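You operate a simulated robot arm through the tools that you are given. There is no shell and no other tool.

You are at the controls of a simulated robot arm. One attempt, no reset.

## Task
Put things in order on the top of the steel cabinet. At the end: the clear bottle stands where the blue roll stood; the white jar (marked "SHIMS") from the top of the steel cabinet is on the grey plastic box; the blue roll stands where the white jar stood; the black coil from the top of the steel cabinet stands on top of the silver flour shaker; whatever was shut is shut again. Leave all else as you found it, and nothing knocked over. Set down upright: jar.

The check looks at the end state, three seconds after you hand in, the way a careful person would. Anything else that was tipped, shoved, dropped, spilled or broken makes it a failure.

## Robot
A 7-joint arm with a two-finger gripper, fixed in place. Base frame: the origin is at the foot of the arm, x ahead of it, y to its left, z up; the work surface is at about z = 0. Units: mm, degrees, N and s.
With the tool pointing down near the work surface it reaches from about 160 to 380 mm from the base axis. Its first joint turns from -72.0 to 72.0 degrees. Payload 0.6 kg.
The TCP is the grasp point between the finger pads, 22 mm short of the fingertips. In the tool frame z runs along the fingers and y along their closing line. The gripper opens to 92 mm; its body begins 65 mm behind the TCP.
Orientation is that of the tool frame in the base frame, as a unit quaternion [x, y, z, w]. With the fingers straight down and closing along the base's y, the tool's x points along the base's -x, its y along +y and its z along -z.

## Interface
- The arm moves only by the tool servo_tool. Its argument "targets" is one flat list of numbers, 7 for each row, row after row: the shift along the tool's x, y, z in units of 30 mm (1.0 is 30 mm), then the turn, a rotation vector about the tool's x, y, z in units of 5 degrees (1.0 is 5 degrees), then the gripper command, from -1 (fully open) to 1 (shut), values between in proportion. In form: [x, y, z, rx, ry, rz, jaw, x, y, z, rx, ry, rz, jaw, ...]. A call has 1 to 20 rows; each row shifts and turns the commanded pose from where the row before left it, along the tool's axes as they then stand. A call with a number of a shift or a turn outside -1 to 1 is refused whole. Each row takes 0.2 s and may step no farther than 50 mm and 8.6 degrees from the row before; otherwise, or with a gripper value out of range, the whole call is refused. A pose out of reach is approached as far as the arm can. The call stops where the force on the tool passes 40 N (or 10 N more than at its start, if that is more) or the arm is blocked; 0.2 s more then pass. Each finger travels about 59.9 mm/s and halts on what it meets, pressing with about 26 N; the grip force reading is that of the motor and also rises with nothing between the fingers. The clock runs only during rows and for 0.2 s after the last one: add rows that do not move to give the fingers time. It gives the time, the measured TCP pose, the force on the tool (base axes), the opening and the grip force at its end, in the units of the frame above (readings bear some noise), with the torque about the TCP (base axes, N m) and any sound that the robot's microphone picked up.
- Cameras (640 x 400 px; columns grow to the right, rows downward): "scene" is fixed at [54.5, -276.2, 398.1]; the picture's right is [0.75, -0.66, 0.00], its down [-0.41, -0.47, -0.78] and it looks along [0.52, 0.59, -0.62] (base axes); focal length 214 px, centre (320, 200). "wrist" rides on the gripper at [71, 19, -102] in the tool frame; the picture's right is [-0.26, 0.97, 0.00], its down [-0.75, -0.20, -0.63] and it looks along [-0.60, -0.16, 0.78] (tool axes); focal length 280 px, centre (320, 200). There is no depth. A picture from a camera that has moved, and an enlarged one, comes with that camera's place and axes in the base frame and with its lens.
- get_image(camera): a new picture of that camera. It takes no simulated time.
- close_up(camera, box): a new picture of the part [left, top, right, bottom] of that camera's present view, enlarged. It takes no simulated time.
- close_job(): hands the job in; it is judged then, once.

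Nothing tells you positions but the pictures and the camera data. Unless the task says otherwise, let go and move clear before handing in.

The tools are called after "Request:" as name(argument=value, ...) on one line, values as JSON. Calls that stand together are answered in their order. servo_tool: Moves the arm, as the interface text tells. Its arguments: {"type":"object","properties":{"targets":{"type":"array","items":{"type":"number"}}},"required":["targets"]} The other tools are called the same way: get_image (camera) takes a picture; close_up (camera, box) takes an enlarged picture of a part of a camera's view; close_job () hands the job in.

At the start:

```text
time_s: 0.0
ee_pos: [200.7, -146.8, 301.5]
ee_rot: [0.0, 1.0, -0.001, 0.0]
contact_force: [-0.4, -0.1, -0.1]
torque: [-0.01, 0.0, 0.01]
width: 92.0
grasp_force: 0.0
```

scene: 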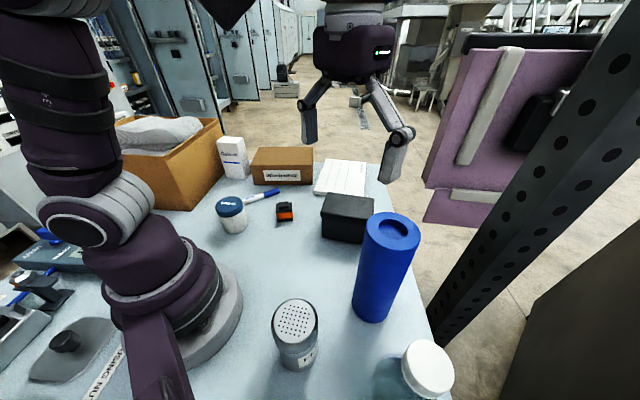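
wrist: 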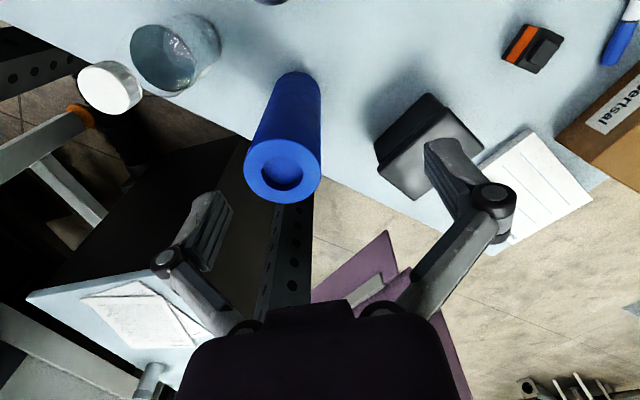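

I see a steel table with a blue roll, a shaker, a dark box, and a clear bottle with a white cap partly in view. I'll take enlarged pictures to identify each item before moving.

Request:
close_up(camera="scene", box=[200, 120, 460, 282])

Request:
close_up(camera="scene", box=[220, 238, 480, 400])

Request:
close_up(camera="scene", box=[0, 200, 240, 400])

Request:
close_up(camera="wrist", box=[0, 0, 640, 220])

```text
2.46 times, centred on (330, 201) of scene
camera zoom: at [54.5, -276.2, 398.1], right [0.75, -0.66, 0.0], down [-0.41, -0.47, -0.78], along [0.52, 0.59, -0.62], focal length 528 px, centre (295, 198)
```

zoom: 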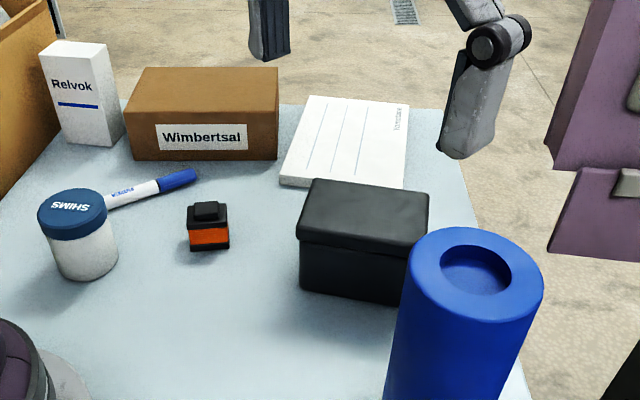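

```text
2.46 times, centred on (350, 319) of scene
camera zoom: at [54.5, -276.2, 398.1], right [0.75, -0.66, 0.0], down [-0.41, -0.47, -0.78], along [0.52, 0.59, -0.62], focal length 528 px, centre (246, -93)
```

zoom: 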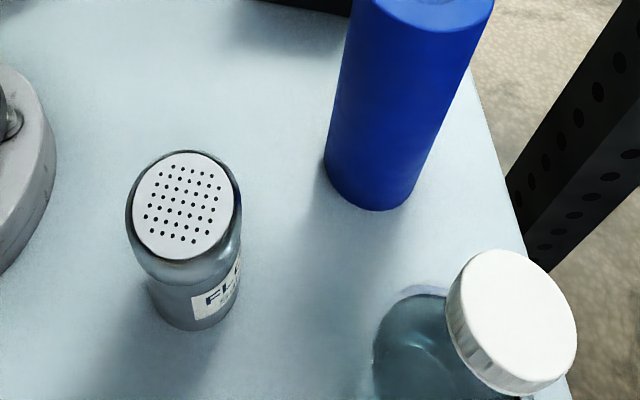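

```text
2.00 times, centred on (120, 300) of scene
camera zoom: at [54.5, -276.2, 398.1], right [0.75, -0.66, 0.0], down [-0.41, -0.47, -0.78], along [0.52, 0.59, -0.62], focal length 429 px, centre (720, 0)
```

zoom: 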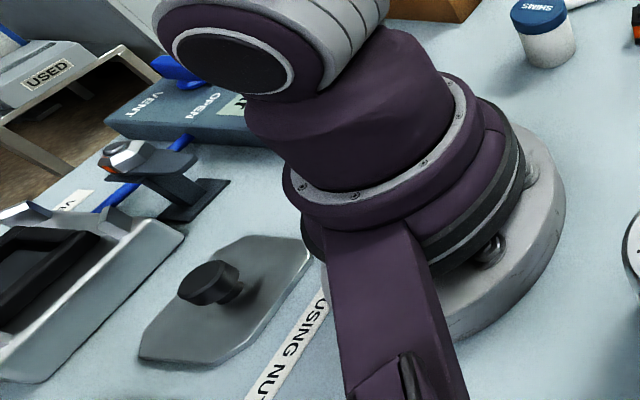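

```text
1.00 times, centred on (320, 110) of wrist (not enlarged: the box is as wide or as high as the picture)
camera zoom: at [129.0, -126.6, 404.4], right [0.26, 0.97, 0.0], down [0.75, -0.2, 0.63], along [0.6, -0.16, -0.78], focal length 280 px, centre (320, 290)
```

zoom: 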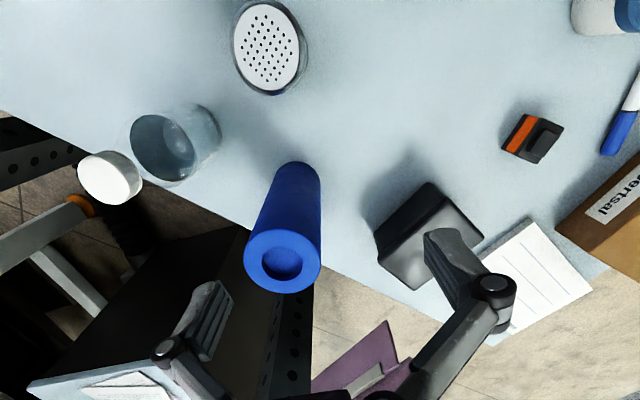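

The close-ups identify the SHIMS jar, shaker, blue roll, dark box and small black/orange block. I still need better views of the bottle, the left side, and anything else that could be a grey box or a coil.

Request:
close_up(camera="scene", box=[320, 300, 480, 400])

Request:
close_up(camera="scene", box=[0, 60, 260, 222])

Request:
close_up(camera="scene", box=[255, 180, 335, 230])

Request:
close_up(camera="wrist", box=[60, 0, 260, 125])

Request:
close_up(camera="scene", box=[310, 180, 390, 250])

```text
4.00 times, centred on (400, 350) of scene
camera zoom: at [54.5, -276.2, 398.1], right [0.75, -0.66, 0.0], down [-0.41, -0.47, -0.78], along [0.52, 0.59, -0.62], focal length 858 px, centre (0, -400)
```

zoom: 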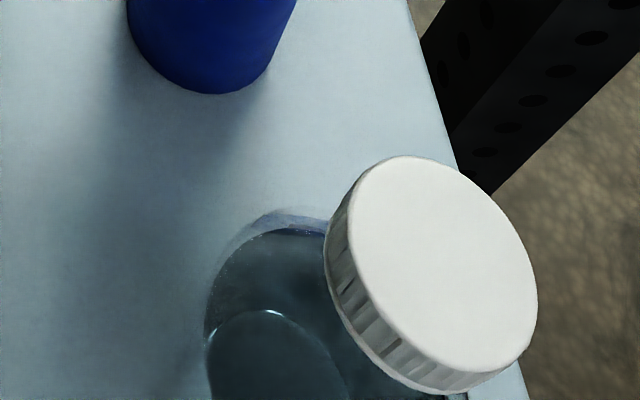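

```text
2.46 times, centred on (130, 141) of scene
camera zoom: at [54.5, -276.2, 398.1], right [0.75, -0.66, 0.0], down [-0.41, -0.47, -0.78], along [0.52, 0.59, -0.62], focal length 528 px, centre (788, 345)
```

zoom: 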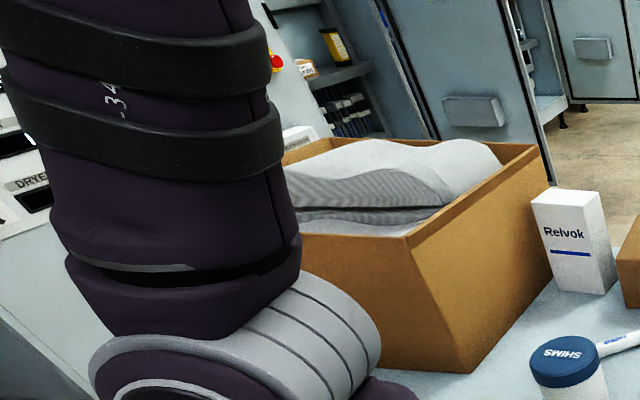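

```text
8.00 times, centred on (295, 205) of scene
camera zoom: at [54.5, -276.2, 398.1], right [0.75, -0.66, 0.0], down [-0.41, -0.47, -0.78], along [0.52, 0.59, -0.62], focal length 1716 px, centre (520, 160)
```

zoom: 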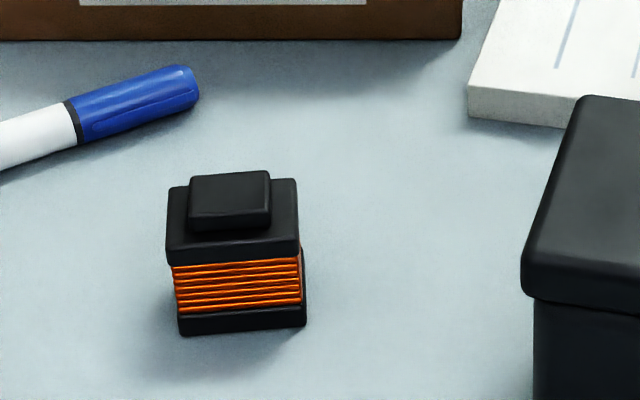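

```text
3.20 times, centred on (160, 62) of wrist
camera zoom: at [129.0, -126.6, 404.4], right [0.26, 0.97, 0.0], down [0.75, -0.2, 0.63], along [0.6, -0.16, -0.78], focal length 897 px, centre (832, 640)
```

zoom: 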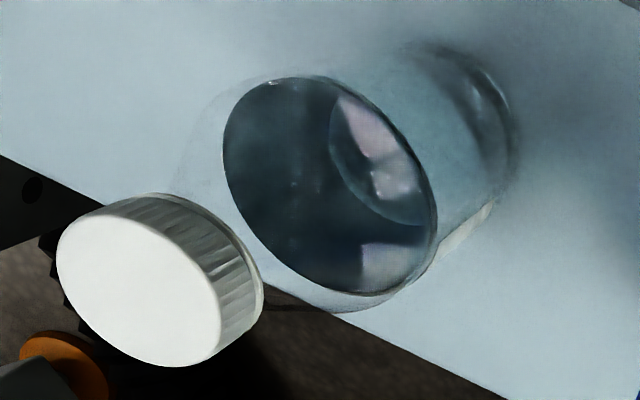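

```text
5.71 times, centred on (350, 215) of scene
camera zoom: at [54.5, -276.2, 398.1], right [0.75, -0.66, 0.0], down [-0.41, -0.47, -0.78], along [0.52, 0.59, -0.62], focal length 1226 px, centre (149, 114)
```

zoom: 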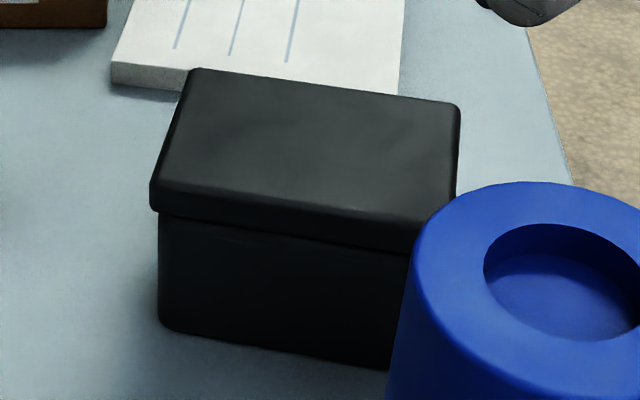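

The black block with orange windings is the coil, and the bottle is tall, with liquid in it and a screw cap. I'll check the areas at the edges of the frame for another candidate grey box.

Request:
close_up(camera="scene", box=[0, 200, 20, 400])

Request:
close_up(camera="scene", box=[0, 380, 640, 400])

Request:
close_up(camera="wrist", box=[620, 0, 640, 400])

Request:
close_up(camera="wrist", box=[0, 0, 640, 20])

```text
2.00 times, centred on (10, 300) of scene
camera zoom: at [54.5, -276.2, 398.1], right [0.75, -0.66, 0.0], down [-0.41, -0.47, -0.78], along [0.52, 0.59, -0.62], focal length 429 px, centre (940, 0)
```

zoom: 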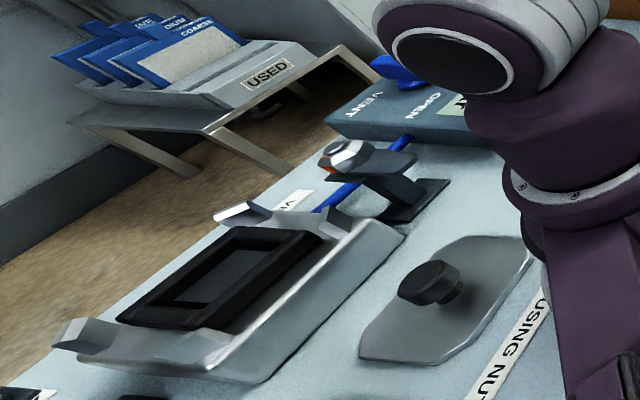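

```text
1.00 times, centred on (320, 390) of scene (not enlarged: the box is as wide or as high as the picture)
camera zoom: at [54.5, -276.2, 398.1], right [0.75, -0.66, 0.0], down [-0.41, -0.47, -0.78], along [0.52, 0.59, -0.62], focal length 214 px, centre (320, 10)
```

zoom: 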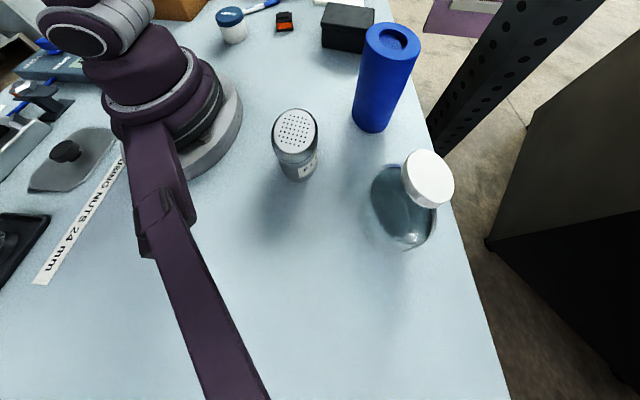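

```text
1.00 times, centred on (630, 200) of wrist (not enlarged: the box is as wide or as high as the picture)
camera zoom: at [129.0, -126.6, 404.4], right [0.26, 0.97, 0.0], down [0.75, -0.2, 0.63], along [0.6, -0.16, -0.78], focal length 280 px, centre (10, 200)
```

zoom: 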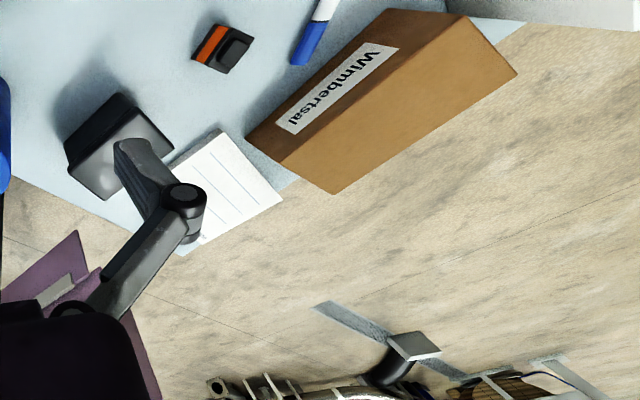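

```text
1.00 times, centred on (320, 10) of wrist (not enlarged: the box is as wide or as high as the picture)
camera zoom: at [129.0, -126.6, 404.4], right [0.26, 0.97, 0.0], down [0.75, -0.2, 0.63], along [0.6, -0.16, -0.78], focal length 280 px, centre (320, 390)
```

zoom: 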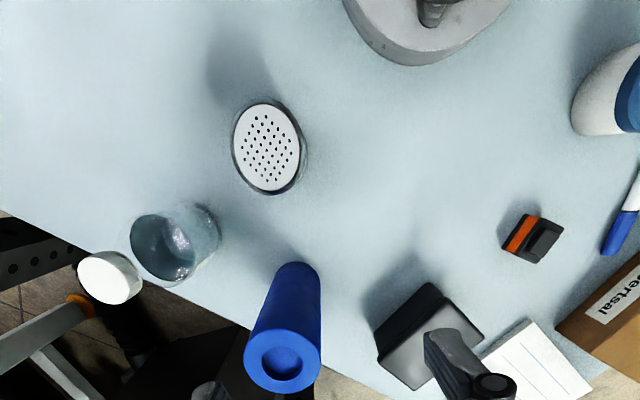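

The dark lidded box is the only plastic box on the cabinet top, so I take it as the grey one, at about (355,-31) and 80 mm high. The jar should be near (149,162), the coil near (268,110), the roll near (247,-193), the bottle near (150,-292) and the shaker near (107,-167). I'll swing high toward the jar for a better look.

Request:
servo_tool(targets=[0, 0.5, 0, 0, 0, 0, -1, 0, 1, 0, 0, 0, 0, -1, 0, 1, 0, 0, 0, 0, -1, 0, 1, 0, 0, 0, 0, -1, 0, 1, 0, 0, 0, 0, -1, 0, 1, 0, 0, 0, 0, -1, 0, 1, 0, 0, 0, 0, -1, 0, 1, 0, 0, 0, 0, -1, 0, 1, 0, 0, 0, 0, -1, 0, 1, 0, 0, 0, 0, -1, 0, 0.5, 0, 0, 0, 0, -1, 0, 0, 0, 0, 0, 0, -1])

```text
time_s: 2.6
ee_pos: [200.1, 152.6, 300.5]
ee_rot: [0.0, 1.0, -0.001, -0.001]
contact_force: [-0.1, 0.0, -0.4]
torque: [-0.02, 0.05, -0.02]
width: 92.0
grasp_force: 0.0
```

The arm moved cleanly to about (200,153,300). Next I take wrist and scene views of the jar and coil area.

Request:
get_image(camera="wrist")

Request:
close_up(camera="wrist", box=[0, 0, 640, 20])

Request:
get_image(camera="scene")

```text
taken
camera wrist: at [128.1, 172.2, 404.1], right [0.26, 0.97, 0.0], down [0.75, -0.2, 0.63], along [0.6, -0.16, -0.78], focal length 280 px, centre (320, 200)
```

wrist: 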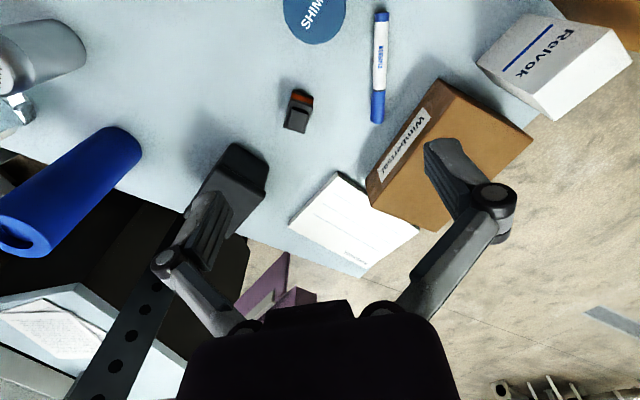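

```text
1.00 times, centred on (320, 10) of wrist (not enlarged: the box is as wide or as high as the picture)
camera zoom: at [128.1, 172.2, 404.1], right [0.26, 0.97, 0.0], down [0.75, -0.2, 0.63], along [0.6, -0.16, -0.78], focal length 280 px, centre (320, 390)
```

zoom: 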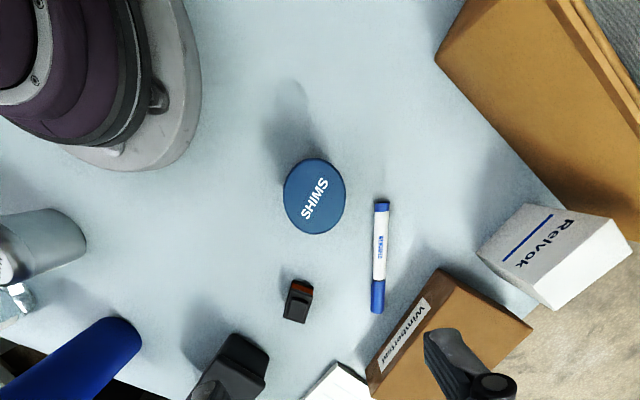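

```text
taken
```

scene: 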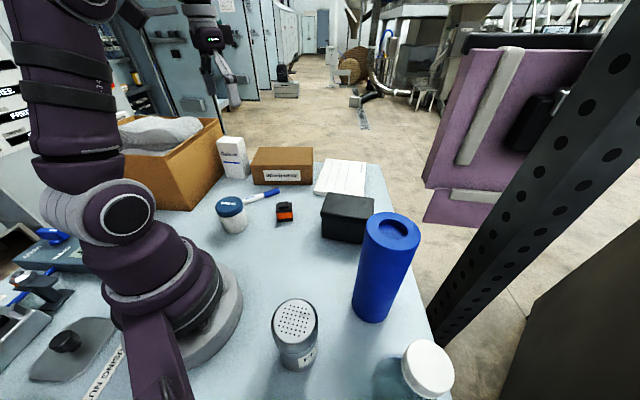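

The jar is confirmed at about (149,160.5), with a lid of about 61 mm diameter and a height of about 73 mm. I'll move above it with the jaws at about 76 mm and stop at z≈120 to check alignment.

Request:
servo_tool(targets=[0.85, 0.263, 0, 0, 0, 0, -0.65, 0.85, 0, 0, 0, 0, 0, -0.65, 0, 0, 1, 0, 0, 0, -0.65, 0, 0, 1, 0, 0, 0, -0.65, 0, 0, 1, 0, 0, 0, -0.65, 0, 0, 1, 0, 0, 0, -0.65, 0, 0, 1, 0, 0, 0, -0.65, 0, 0, 1, 0, 0, 0, -0.65, 0, 0, 0, 0, 0, 0, -0.65])

Request:
get_image(camera="wrist")

Request:
get_image(camera="scene")

```text
time_s: 4.6
ee_pos: [148.2, 159.7, 120.2]
ee_rot: [0.0, 1.0, -0.001, 0.0]
contact_force: [-0.3, 0.8, -0.5]
torque: [0.02, -0.02, 0.03]
width: 75.9
grasp_force: 0.1
```

```text
taken
camera wrist: at [77.2, 180.7, 223.8], right [0.26, 0.97, 0.0], down [0.75, -0.2, 0.63], along [0.6, -0.16, -0.78], focal length 280 px, centre (320, 200)
```

wrist: 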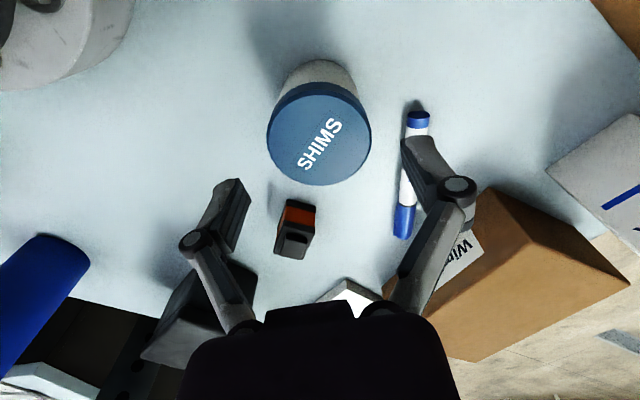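

```text
taken
```

scene: 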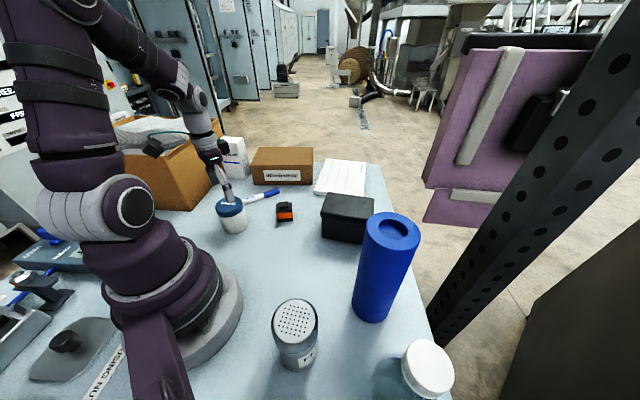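

The wrist view puts the lid centre within about 2 mm of the tool axis, and the fingers clear the marker. I'll descend to z≈48 and close.

Request:
servo_tool(targets=[0.0, 0.04, 0.8, 0, 0, 0, -0.65, 0, 0, 0.8, 0, 0, 0, -0.65, 0, 0, 0.8, 0, 0, 0, -0.65, 0, 0, 0, 0, 0, 0, -0.65, 0, 0, 0, 0, 0, 0, 1, 0, 0, 0, 0, 0, 0, 1, 0, 0, 0, 0, 0, 0, 1, 0, 0, 0, 0, 0, 0, 1])

Request:
get_image(camera="wrist")

```text
time_s: 6.4
ee_pos: [148.5, 161.0, 50.7]
ee_rot: [0.001, 1.0, -0.001, 0.0]
contact_force: [-0.3, 0.6, 4.2]
torque: [0.01, -0.05, 0.0]
width: 59.7
grasp_force: 26.1
```

```text
taken
camera wrist: at [77.6, 181.1, 152.9], right [0.26, 0.97, 0.0], down [0.75, -0.2, 0.63], along [0.6, -0.16, -0.78], focal length 280 px, centre (320, 200)
```

wrist: 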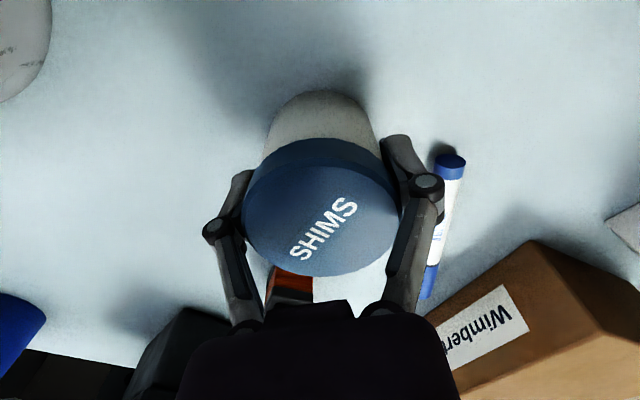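

The jar is held with a 59.7 mm opening. I'll lift it a little and check the grip before carrying on.

Request:
servo_tool(targets=[0, 0, -0.3, 0, 0, 0, 1, 0, 0, -0.5, 0, 0, 0, 1, 0, 0, -0.7, 0, 0, 0, 1, 0, 0, -0.7, 0, 0, 0, 1, 0, 0, -0.7, 0, 0, 0, 1, 0, 0, -0.7, 0, 0, 0, 1, 0, 0, -0.7, 0, 0, 0, 1, 0, 0, 0, 0, 0, 0, 1])

Request:
get_image(camera="wrist")

Request:
close_up(camera="scene", box=[140, 120, 340, 245])

```text
time_s: 8.2
ee_pos: [148.7, 161.8, 180.5]
ee_rot: [0.0, 1.0, 0.0, 0.0]
contact_force: [-0.2, -0.5, -1.3]
torque: [0.0, 0.03, -0.02]
width: 59.5
grasp_force: 26.0
```

```text
taken
camera wrist: at [77.2, 182.5, 282.2], right [0.26, 0.97, 0.0], down [0.75, -0.2, 0.63], along [0.6, -0.16, -0.78], focal length 280 px, centre (320, 200)
```

wrist: 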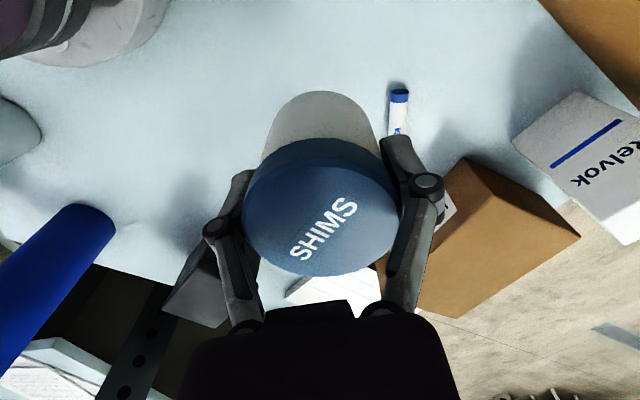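

```text
3.20 times, centred on (240, 182) of scene
camera zoom: at [54.5, -276.2, 398.1], right [0.75, -0.66, 0.0], down [-0.41, -0.47, -0.78], along [0.52, 0.59, -0.62], focal length 686 px, centre (576, 256)
```

zoom: 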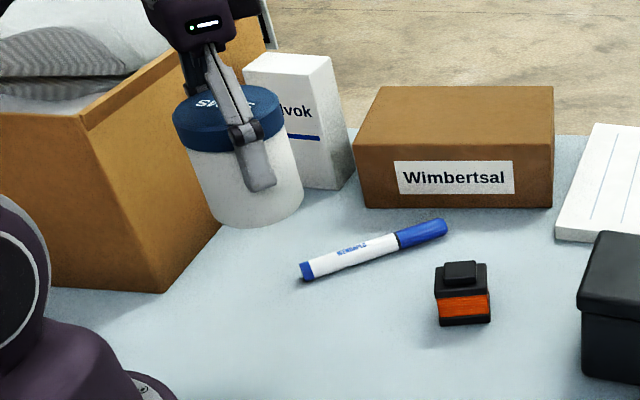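

The jar is held upright and is light. I'll carry it over the box centre at about (357,-33), staying well above the lid.

Request:
servo_tool(targets=[-0.5, -0.45, 0, 0, 0, 0, 1, -0.72, -0.66, 0, 0, 0, 0, 1, -0.72, -0.68, 0, 0, 0, 0, 1, -0.72, -0.68, 0, 0, 0, 0, 1, -0.72, -0.68, 0, 0, 0, 0, 1, -0.72, -0.68, 0, 0, 0, 0, 1, -0.72, -0.68, 0, 0, 0, 0, 1, -0.72, -0.68, 0, 0, 0, 0, 1, -0.72, -0.68, 0, 0, 0, 0, 1, -0.5, -0.45, 0, 0, 0, 0, 1, -0.18, -0.17, 0, 0, 0, 0, 1, 0, 0, 0, 0, 0, 0, 1])

Request:
get_image(camera="wrist")

Request:
close_up(camera="scene", box=[270, 120, 430, 220])

```text
time_s: 10.8
ee_pos: [356.1, -31.4, 178.9]
ee_rot: [-0.001, 1.0, 0.0, 0.0]
contact_force: [-0.4, 0.2, -1.0]
torque: [0.01, -0.02, -0.02]
width: 59.5
grasp_force: 25.7
```

```text
taken
camera wrist: at [285.5, -11.2, 281.6], right [0.26, 0.97, 0.0], down [0.75, -0.2, 0.63], along [0.6, -0.16, -0.78], focal length 280 px, centre (320, 200)
```

wrist: 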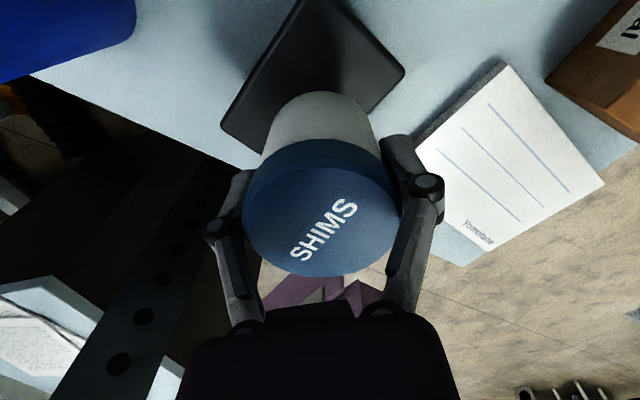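

```text
4.00 times, centred on (350, 170) of scene
camera zoom: at [54.5, -276.2, 398.1], right [0.75, -0.66, 0.0], down [-0.41, -0.47, -0.78], along [0.52, 0.59, -0.62], focal length 858 px, centre (200, 320)
```

zoom: 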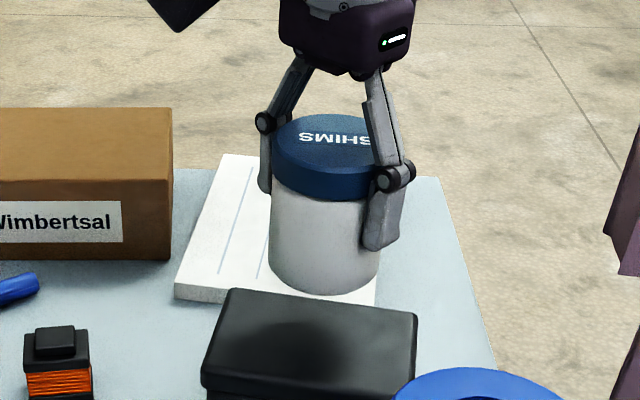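

The two views agree on the lid centre at about (353,-36) with the top at about z 80–85. I'll shift over slightly and descend to just above the lid.

Request:
servo_tool(targets=[0.1, -0.153, 0.3, 0, 0, 0, 1, 0, 0, 0.4, 0, 0, 0, 1, 0, 0, 0.35, 0, 0, 0, 1, 0, 0, 0.2, 0, 0, 0, 1, 0, 0, 0, 0, 0, 0, 1])

Request:
close_up(camera="scene", box=[310, 150, 410, 212])

Request:
get_image(camera="wrist")

```text
time_s: 12.0
ee_pos: [353.5, -35.4, 141.3]
ee_rot: [-0.001, 1.0, -0.001, 0.0]
contact_force: [-0.5, -0.1, -0.8]
torque: [-0.02, 0.02, -0.02]
width: 59.6
grasp_force: 26.0
```

```text
6.40 times, centred on (360, 181) of scene
camera zoom: at [54.5, -276.2, 398.1], right [0.75, -0.66, 0.0], down [-0.41, -0.47, -0.78], along [0.52, 0.59, -0.62], focal length 1373 px, centre (64, 322)
```

zoom: 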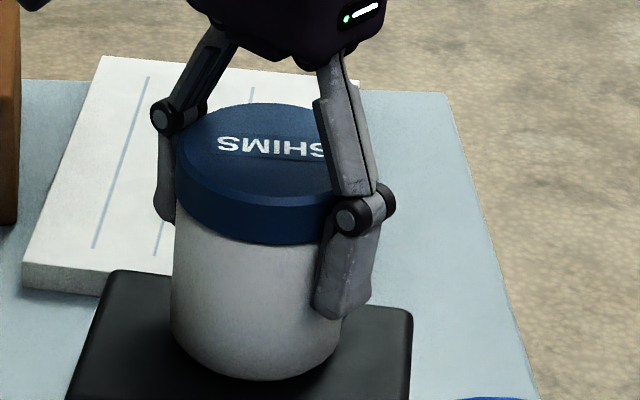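

```text
taken
camera wrist: at [282.2, -15.8, 244.0], right [0.26, 0.97, 0.0], down [0.75, -0.2, 0.63], along [0.6, -0.16, -0.78], focal length 280 px, centre (320, 200)
```

wrist: 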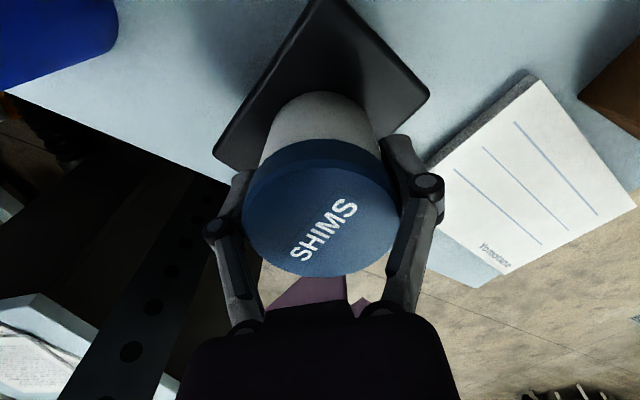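

The jar is centred over the lid with a small gap left. I'll lower it in small steps and watch the force.

Request:
servo_tool(targets=[0, 0, 0.1, 0, 0, 0, 1, 0, 0, 0.07, 0, 0, 0, 1, 0, 0, 0, 0, 0, 0, 1])

Request:
servo_tool(targets=[0, 0, 0.07, 0, 0, 0, 1, 0, 0, 0, 0, 0, 0, 1])

Request:
servo_tool(targets=[0, 0, 0.05, 0, 0, 0, 1, 0, 0, 0, 0, 0, 0, 1])

```text
time_s: 12.8
ee_pos: [354.4, -36.9, 136.4]
ee_rot: [0.0, 1.0, -0.001, 0.002]
contact_force: [1.9, 3.1, 18.3]
torque: [0.13, -0.14, -0.06]
width: 59.8
grasp_force: 26.0
```

```text
time_s: 13.4
ee_pos: [353.6, -35.2, 134.0]
ee_rot: [-0.001, 1.0, -0.002, 0.0]
contact_force: [0.2, 2.1, 19.1]
torque: [0.08, -0.04, -0.01]
width: 59.6
grasp_force: 26.4
```

```text
time_s: 14.0
ee_pos: [354.2, -36.7, 133.0]
ee_rot: [-0.001, 1.0, -0.001, 0.0]
contact_force: [1.0, 6.1, 19.5]
torque: [0.21, -0.06, -0.03]
width: 59.4
grasp_force: 25.3
```

The jar touched the lid at about z 136 and is pressing with about 19 N. I'll ease that off slightly before releasing.

Request:
servo_tool(targets=[0, 0, -0.03, 0, 0, 0, 1, 0, 0, 0, 0, 0, 0, 1])

Request:
close_up(camera="scene", box=[310, 160, 410, 222])

```text
time_s: 14.6
ee_pos: [353.7, -36.8, 133.4]
ee_rot: [0.0, 1.0, -0.001, -0.001]
contact_force: [-0.3, 0.3, -2.0]
torque: [-0.01, 0.03, -0.01]
width: 59.5
grasp_force: 25.8
```

```text
6.40 times, centred on (360, 191) of scene
camera zoom: at [54.5, -276.2, 398.1], right [0.75, -0.66, 0.0], down [-0.41, -0.47, -0.78], along [0.52, 0.59, -0.62], focal length 1373 px, centre (64, 258)
```

zoom: 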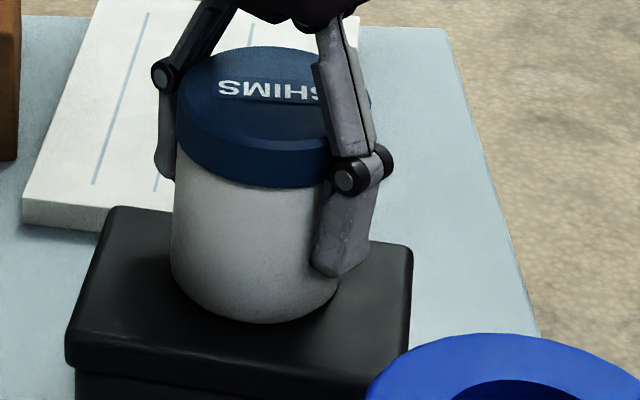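

The force is now near zero with the jar resting on the lid. I'll open the jaws and rise straight up.

Request:
servo_tool(targets=[0, 0, 0, 0, 0, 0, -0.4, 0, 0, 0, 0, 0, 0, -0.7, 0, 0, 0, 0, 0, 0, -0.9, 0, 0, 0, 0, 0, 0, -0.9, 0, 0, -0.3, 0, 0, 0, -0.9, 0, 0, -0.7, 0, 0, 0, -0.9, 0, 0, -1, 0, 0, 0, -0.9, 0, 0, -1, 0, 0, 0, -0.9, 0, 0, -1, 0, 0, 0, -0.9, 0, 0, -1, 0, 0, 0, -1, 0, 0, -0.5, 0, 0, 0, -1, 0, 0, 0, 0, 0, 0, -1])

Request:
get_image(camera="scene")

Request:
get_image(camera="wrist")

```text
time_s: 16.8
ee_pos: [340.1, -35.8, 244.6]
ee_rot: [-0.001, 1.0, -0.002, 0.006]
contact_force: [12.9, -0.8, -21.1]
torque: [-0.05, -0.25, -0.02]
width: 92.0
grasp_force: 0.1
out of reach, approached as far as the arm can: row 8, 9, 10
stopped in row 10: the force on the tool passed its limit at 66 N (the readings are from after the stop); the commanded pose is now the measured one
```

```text
taken
```

scene: 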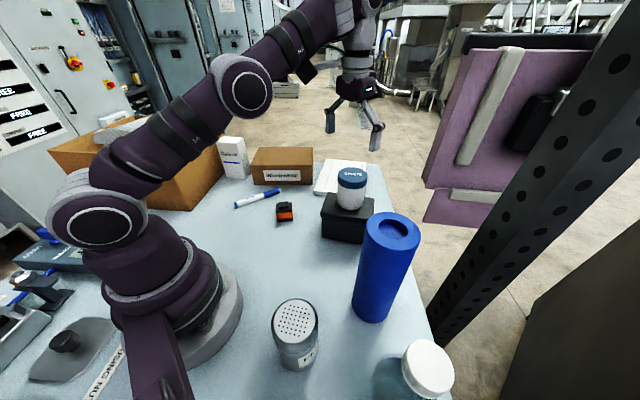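

```text
taken
camera wrist: at [267.5, -15.0, 346.3], right [0.26, 0.97, 0.0], down [0.75, -0.2, 0.64], along [0.61, -0.17, -0.77], focal length 280 px, centre (320, 200)
```

wrist: 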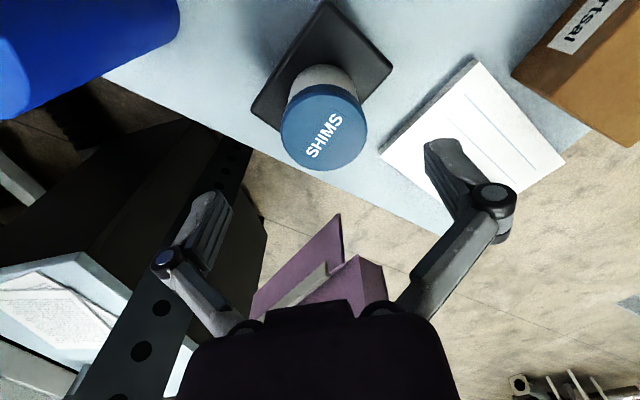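

The jar stands safely on the box; the arm only reached its limit on the way up at that radius. I'll pull in toward the base and go over near the roll to measure it.

Request:
servo_tool(targets=[1, 0, 0, 0, 0, 0, -1, 1, 0, 0, 0, 0, 0, -1, 1, 0, -0.2, 0, 0, 0, -1, 0.6, 0, -0.5, 0, 0, 0, -1, 0, -1, 0, 0, 0, 0, -1, 0, -1, 0, 0, 0, 0, -1, 0, -1, 0, 0, 0, 0, -1, 0, -1, 0, 0, 0, 0, -1, 0, -1, 0, 0, 0, 0, -1, 0, 0, 0, 0, 0, 0, -1, 0, 0, 0, 0, 0, 0, -1])

Request:
get_image(camera="wrist")

Request:
get_image(camera="scene")

```text
time_s: 19.2
ee_pos: [231.6, -183.5, 264.8]
ee_rot: [-0.001, 1.0, -0.001, 0.005]
contact_force: [0.3, 0.8, 0.0]
torque: [-0.01, 0.01, 0.03]
width: 92.0
grasp_force: 0.0
```

```text
taken
camera wrist: at [159.0, -164.3, 365.6], right [0.26, 0.97, 0.0], down [0.75, -0.2, 0.63], along [0.61, -0.17, -0.77], focal length 280 px, centre (320, 200)
```

wrist: 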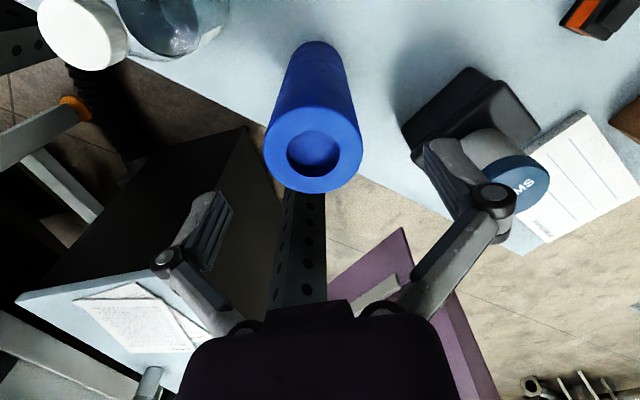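

```text
taken
```

scene: 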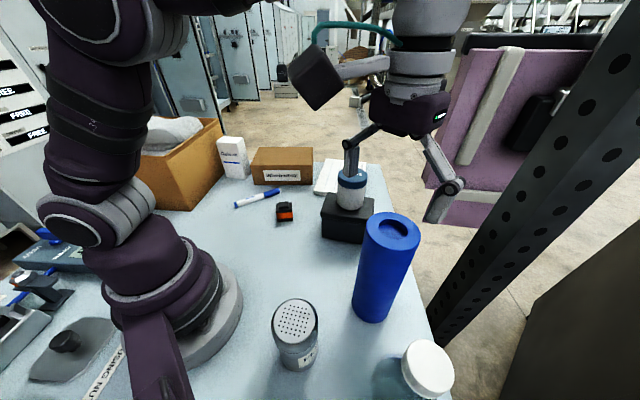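

The roll is centred nicely in the wrist view. I'll zoom in to locate its top.

Request:
close_up(camera="wrist", box=[230, 20, 410, 202])

Request:
close_up(camera="scene", box=[320, 200, 450, 330])

```text
2.20 times, centred on (320, 111) of wrist
camera zoom: at [159.0, -164.3, 365.6], right [0.26, 0.97, 0.0], down [0.75, -0.2, 0.63], along [0.61, -0.17, -0.77], focal length 616 px, centre (320, 396)
```

zoom: 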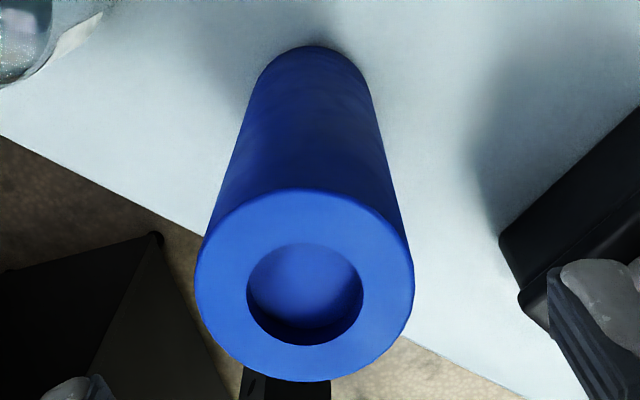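

```text
3.08 times, centred on (385, 265) of scene
camera zoom: at [54.5, -276.2, 398.1], right [0.75, -0.66, 0.0], down [-0.41, -0.47, -0.78], along [0.52, 0.59, -0.62], focal length 660 px, centre (120, 0)
```

zoom: 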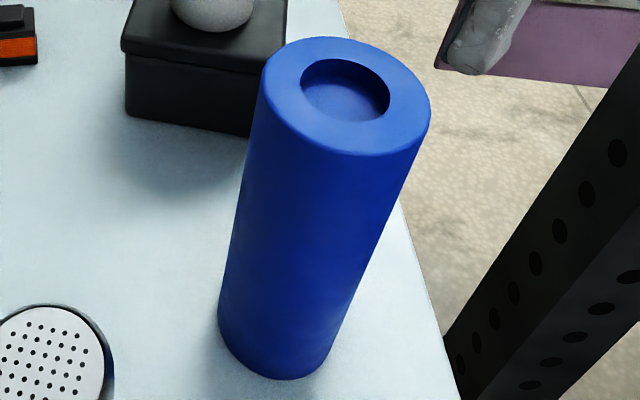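

The roll is about 66 mm in diameter and 195 mm tall, standing near (248,-195). I'll correct the small residual pitch from the earlier stop, centre over it and stop just above to verify.

Request:
servo_tool(targets=[-0.3, -0.2, 0, 0, 0.115, 0, -1, -0.25, -0.18, 0.3, 0, 0, 0, -1, 0, 0, 0.5, 0, 0, 0, -1, 0, 0, 0, 0, 0, 0, -1])

Request:
get_image(camera="wrist")

```text
time_s: 20.2
ee_pos: [249.6, -194.5, 240.6]
ee_rot: [-0.001, 1.0, -0.001, 0.0]
contact_force: [-0.1, 0.3, -1.0]
torque: [0.0, -0.05, 0.01]
width: 92.1
grasp_force: 0.1
```

```text
taken
camera wrist: at [177.9, -175.5, 343.1], right [0.26, 0.97, 0.0], down [0.75, -0.2, 0.63], along [0.6, -0.17, -0.78], focal length 280 px, centre (320, 200)
```

wrist: 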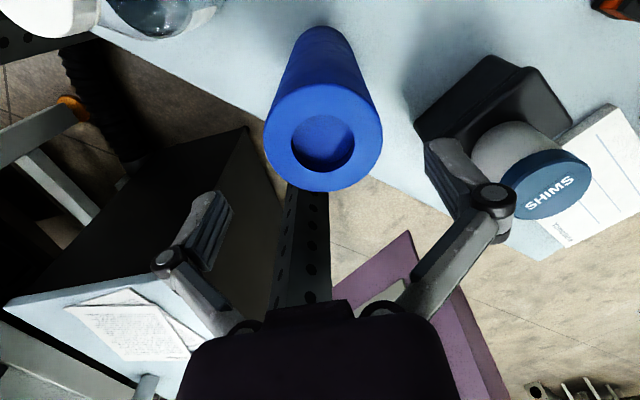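

The roll sits about 2 mm off the tool axis in both x and y. I'll shift to match, descend to z≈150 and grip.

Request:
servo_tool(targets=[-0.05, 0.06, 0.5, 0, 0, 0, -1, 0, 0, 0.8, 0, 0, 0, -1, 0, 0, 0.8, 0, 0, 0, -1, 0, 0, 0.7, 0, 0, 0, -1, 0, 0, 0.2, 0, 0, 0, -1, 0, 0, 0, 0, 0, 0, -1])

Request:
get_image(camera="wrist")

Request:
close_up(camera="scene", box=[320, 140, 480, 340])

```text
time_s: 21.6
ee_pos: [250.6, -194.2, 151.0]
ee_rot: [0.001, 1.0, -0.001, -0.001]
contact_force: [-0.7, 0.7, 0.2]
torque: [0.0, 0.03, 0.05]
width: 92.0
grasp_force: 0.1
```

```text
taken
camera wrist: at [179.3, -174.1, 253.7], right [0.26, 0.97, 0.0], down [0.75, -0.2, 0.63], along [0.6, -0.17, -0.78], focal length 280 px, centre (320, 200)
```

wrist: 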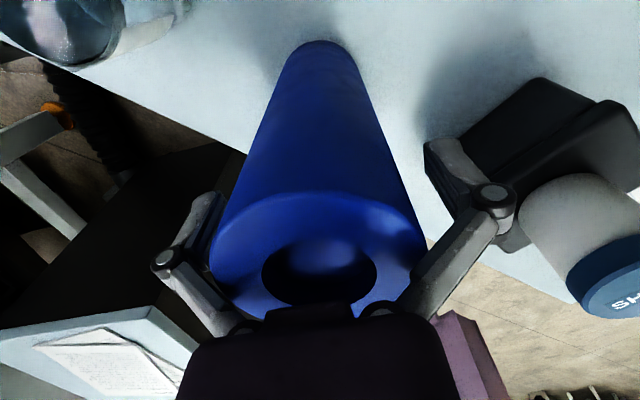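

```text
2.00 times, centred on (400, 240) of scene
camera zoom: at [54.5, -276.2, 398.1], right [0.75, -0.66, 0.0], down [-0.41, -0.47, -0.78], along [0.52, 0.59, -0.62], focal length 429 px, centre (160, 120)
```

zoom: 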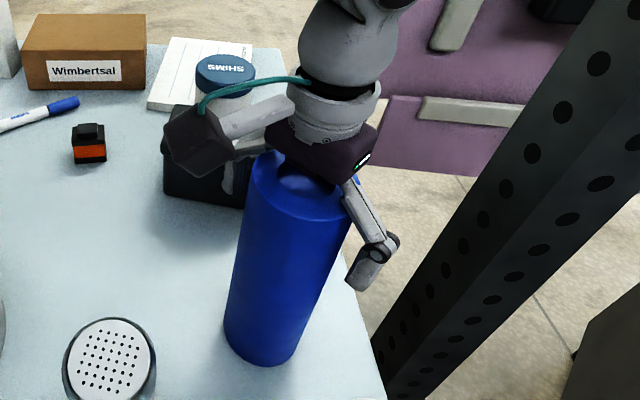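

The fingers straddle the roll with clearance below the palm. I'll close on it.

Request:
servo_tool(targets=[0, 0, 0, 0, 0, 0, -0.5, 0, 0, 0, 0, 0, 0, 1, 0, 0, 0, 0, 0, 0, 1, 0, 0, 0, 0, 0, 0, 1, 0, 0, 0, 0, 0, 0, 1])

Request:
get_image(camera="wrist")

```text
time_s: 22.8
ee_pos: [252.5, -194.3, 152.6]
ee_rot: [0.0, 1.0, -0.004, 0.003]
contact_force: [-2.2, 1.5, 24.9]
torque: [-0.02, 0.11, -0.06]
width: 85.4
grasp_force: 25.8
stopped in row 5: the force on the tool passed its limit at 41 N (the readings are from after the stop); the commanded pose is now the measured one
```

```text
taken
camera wrist: at [179.5, -174.3, 255.1], right [0.26, 0.97, 0.0], down [0.75, -0.2, 0.63], along [0.61, -0.17, -0.78], focal length 280 px, centre (320, 200)
```

wrist: 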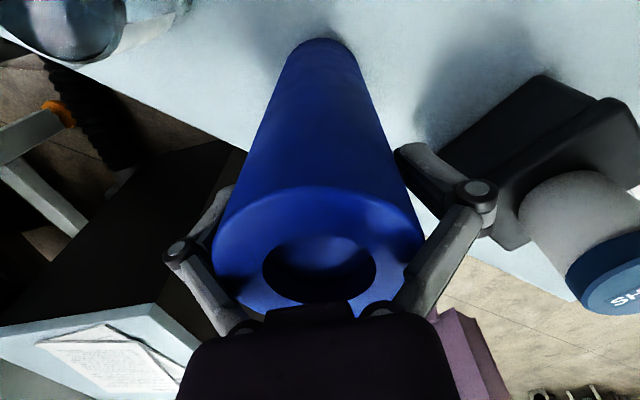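

The finger links met the roll's rim before the pads closed, so that grip was too deep. I'll open and rise so the rim is only about 18 mm above the grasp point, then grip again.

Request:
servo_tool(targets=[0, 0, 0, 0, 0, 0, -1, 0, 0, 0, 0, 0, 0, -1, 0, 0, -0.2, 0, 0.07, 0, -1, 0, 0, -0.5, 0, 0, 0, -1, 0, 0, -0.1, 0, 0, 0, -1, 0, 0, 0, 0, 0, 0, -1])

Request:
get_image(camera="wrist")

Request:
close_up(camera="scene", box=[320, 140, 480, 340])

```text
time_s: 24.2
ee_pos: [250.6, -194.4, 175.9]
ee_rot: [-0.001, 1.0, -0.002, -0.002]
contact_force: [-0.5, 0.2, 0.1]
torque: [-0.01, 0.02, 0.01]
width: 92.1
grasp_force: 0.0
```

```text
taken
camera wrist: at [179.6, -174.3, 278.4], right [0.26, 0.97, -0.01], down [0.76, -0.2, 0.62], along [0.6, -0.17, -0.78], focal length 280 px, centre (320, 200)
```

wrist: 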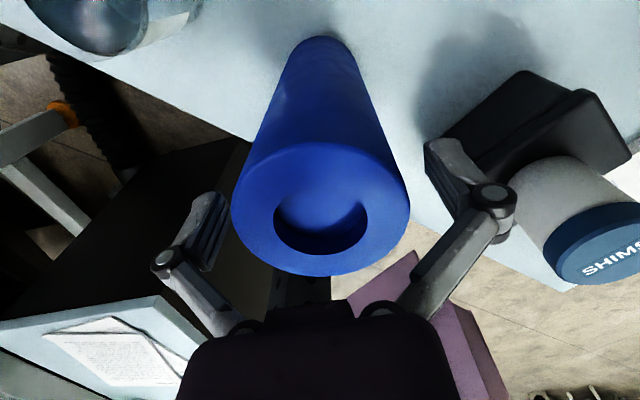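

```text
2.00 times, centred on (400, 240) of scene
camera zoom: at [54.5, -276.2, 398.1], right [0.75, -0.66, 0.0], down [-0.41, -0.47, -0.78], along [0.52, 0.59, -0.62], focal length 429 px, centre (160, 120)
```

zoom: 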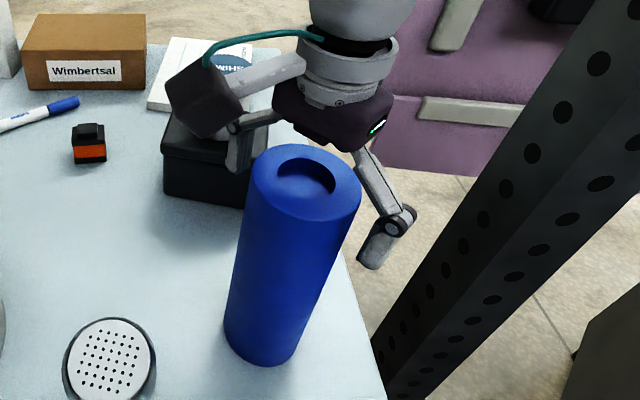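

The roll is well centred at about (250.6,-193). I'll close at this height.

Request:
servo_tool(targets=[0, 0.04, 0, 0, 0, 0, -0.6, 0, 0, 0, 0, 0, 0, 1, 0, 0, 0, 0, 0, 0, 1, 0, 0, 0, 0, 0, 0, 1, 0, 0, 0, 0, 0, 0, 1])

Request:
get_image(camera="wrist")

```text
time_s: 25.4
ee_pos: [250.9, -193.0, 174.6]
ee_rot: [0.0, 1.0, -0.002, -0.003]
contact_force: [0.6, -2.1, 5.3]
torque: [-0.16, 0.06, -0.02]
width: 67.4
grasp_force: 25.7
```

```text
taken
camera wrist: at [179.9, -173.2, 278.4], right [0.26, 0.97, -0.01], down [0.76, -0.2, 0.62], along [0.6, -0.17, -0.78], focal length 280 px, centre (320, 200)
```

wrist: 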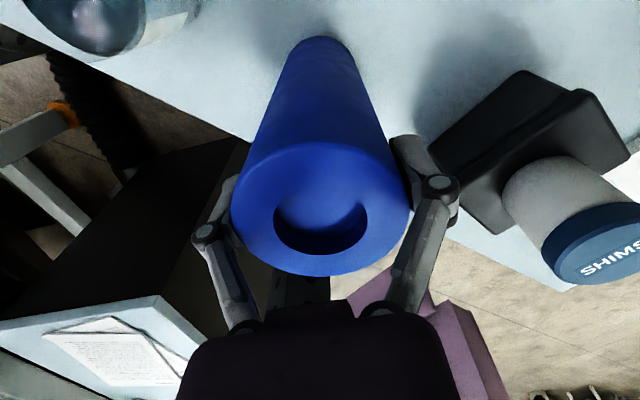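

The roll is gripped at 67.4 mm. I'll lift about 40 mm and check that it hangs straight.

Request:
servo_tool(targets=[0, 0, -0.1, 0, 0, 0, 1, 0, 0, -0.3, 0, 0, 0, 1, 0, 0, -0.5, 0, 0, 0, 1, 0, 0, -0.5, 0, 0, 0, 1, 0, 0, 0, 0, 0, 0, 1])

Request:
get_image(camera="wrist")

Request:
get_image(camera="scene")

```text
time_s: 26.6
ee_pos: [251.9, -191.6, 217.7]
ee_rot: [0.0, 1.0, -0.002, -0.002]
contact_force: [0.3, -0.2, -6.1]
torque: [-0.02, -0.02, -0.05]
width: 67.4
grasp_force: 26.3
```

```text
taken
camera wrist: at [180.3, -172.4, 320.7], right [0.26, 0.97, 0.0], down [0.76, -0.2, 0.62], along [0.6, -0.17, -0.78], focal length 280 px, centre (320, 200)
```

wrist: 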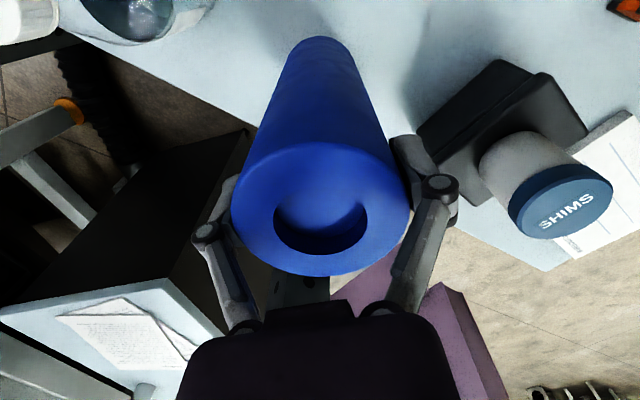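

```text
taken
```

scene: 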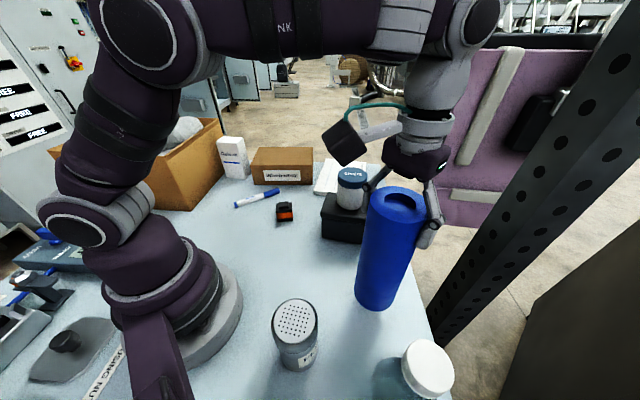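

The roll hangs straight at about 0.6 kg with no slip. I'll carry it along an inside arc that clears the shaker, box and coil.

Request:
servo_tool(targets=[0.16, 0.3, 0, 0, 0, 0, 1, 0.35, 0.68, 0, 0, 0, 0, 1, 0.35, 0.69, 0, 0, 0, 0, 1, 0.35, 0.69, 0, 0, 0, 0, 1, 0.35, 0.69, 0, 0, 0, 0, 1, 0, 0.67, 0, 0, 0, 0, 1, 0, 0.67, 0, 0, 0, 0, 1, -0.05, 0.67, 0, 0, 0, 0, 1, -0.05, 0.67, 0, 0, 0, 0, 1, -0.05, 0.67, 0, 0, 0, 0, 1, 0, 0, 0, 0, 0, 0, 1])

Request:
get_image(camera="scene")

```text
time_s: 29.0
ee_pos: [209.2, -1.4, 217.7]
ee_rot: [0.0, 1.0, -0.002, -0.002]
contact_force: [-0.4, 0.1, -4.4]
torque: [0.03, -0.01, -0.04]
width: 67.3
grasp_force: 25.7
```

```text
taken
```

scene: 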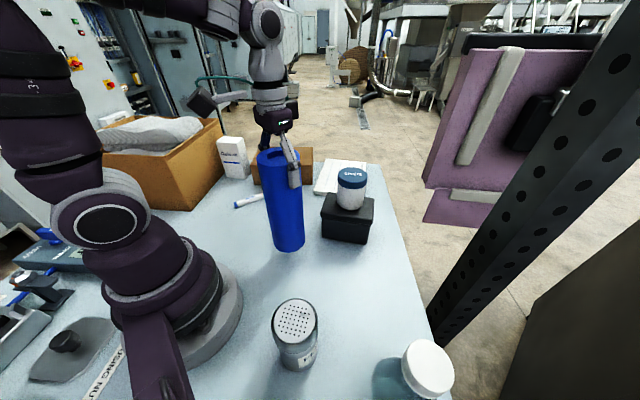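

Clear so far. I'll continue to the jar's old spot at (148.5,161).

Request:
servo_tool(targets=[0.06, 0.3, 0, 0, 0, 0, 1, 0.145, 0.69, 0, 0, 0, 0, 1, 0.145, 0.69, 0, 0, 0, 0, 1, 0.145, 0.69, 0, 0, 0, 0, 1, 0.145, 0.68, 0, 0, 0, 0, 1, 0.35, 0.6, 0, 0, 0, 0, 1, 0.35, 0.6, 0, 0, 0, 0, 1, 0.35, 0.6, 0, 0, 0, 0, 1, 0.23, 0.4, 0, 0, 0, 0, 1, 0.103, 0.167, 0, 0, 0, 0, 1, 0, 0, 0, 0, 0, 0, 1])

Request:
get_image(camera="scene")

Request:
get_image(camera="wrist")

```text
time_s: 31.4
ee_pos: [146.7, 160.0, 216.9]
ee_rot: [0.001, 1.0, -0.002, -0.002]
contact_force: [0.7, 0.2, -5.1]
torque: [0.01, 0.01, -0.02]
width: 67.3
grasp_force: 26.1
```

```text
taken
```

scene: 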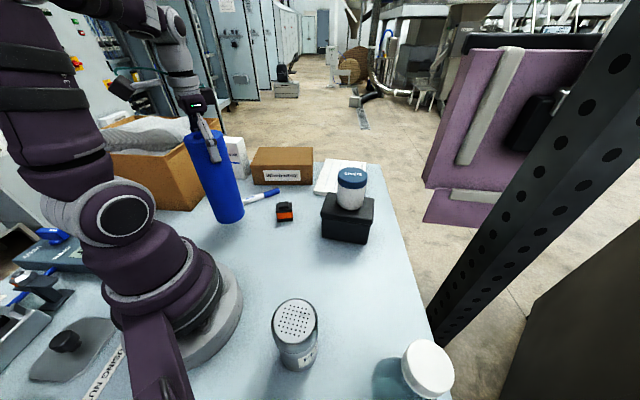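

```text
taken
camera wrist: at [77.3, 181.5, 319.5], right [0.26, 0.97, -0.01], down [0.76, -0.2, 0.62], along [0.6, -0.17, -0.78], focal length 280 px, centre (320, 200)
```

wrist: 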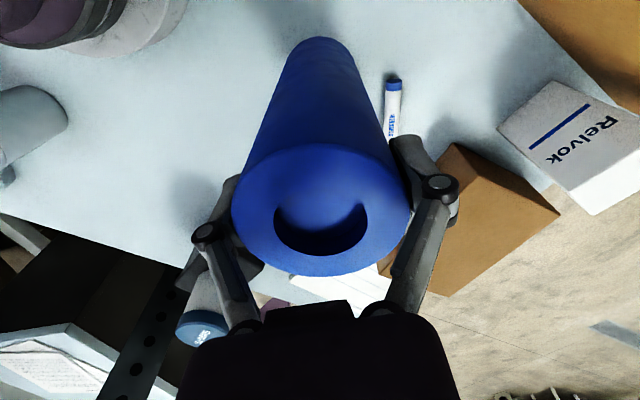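

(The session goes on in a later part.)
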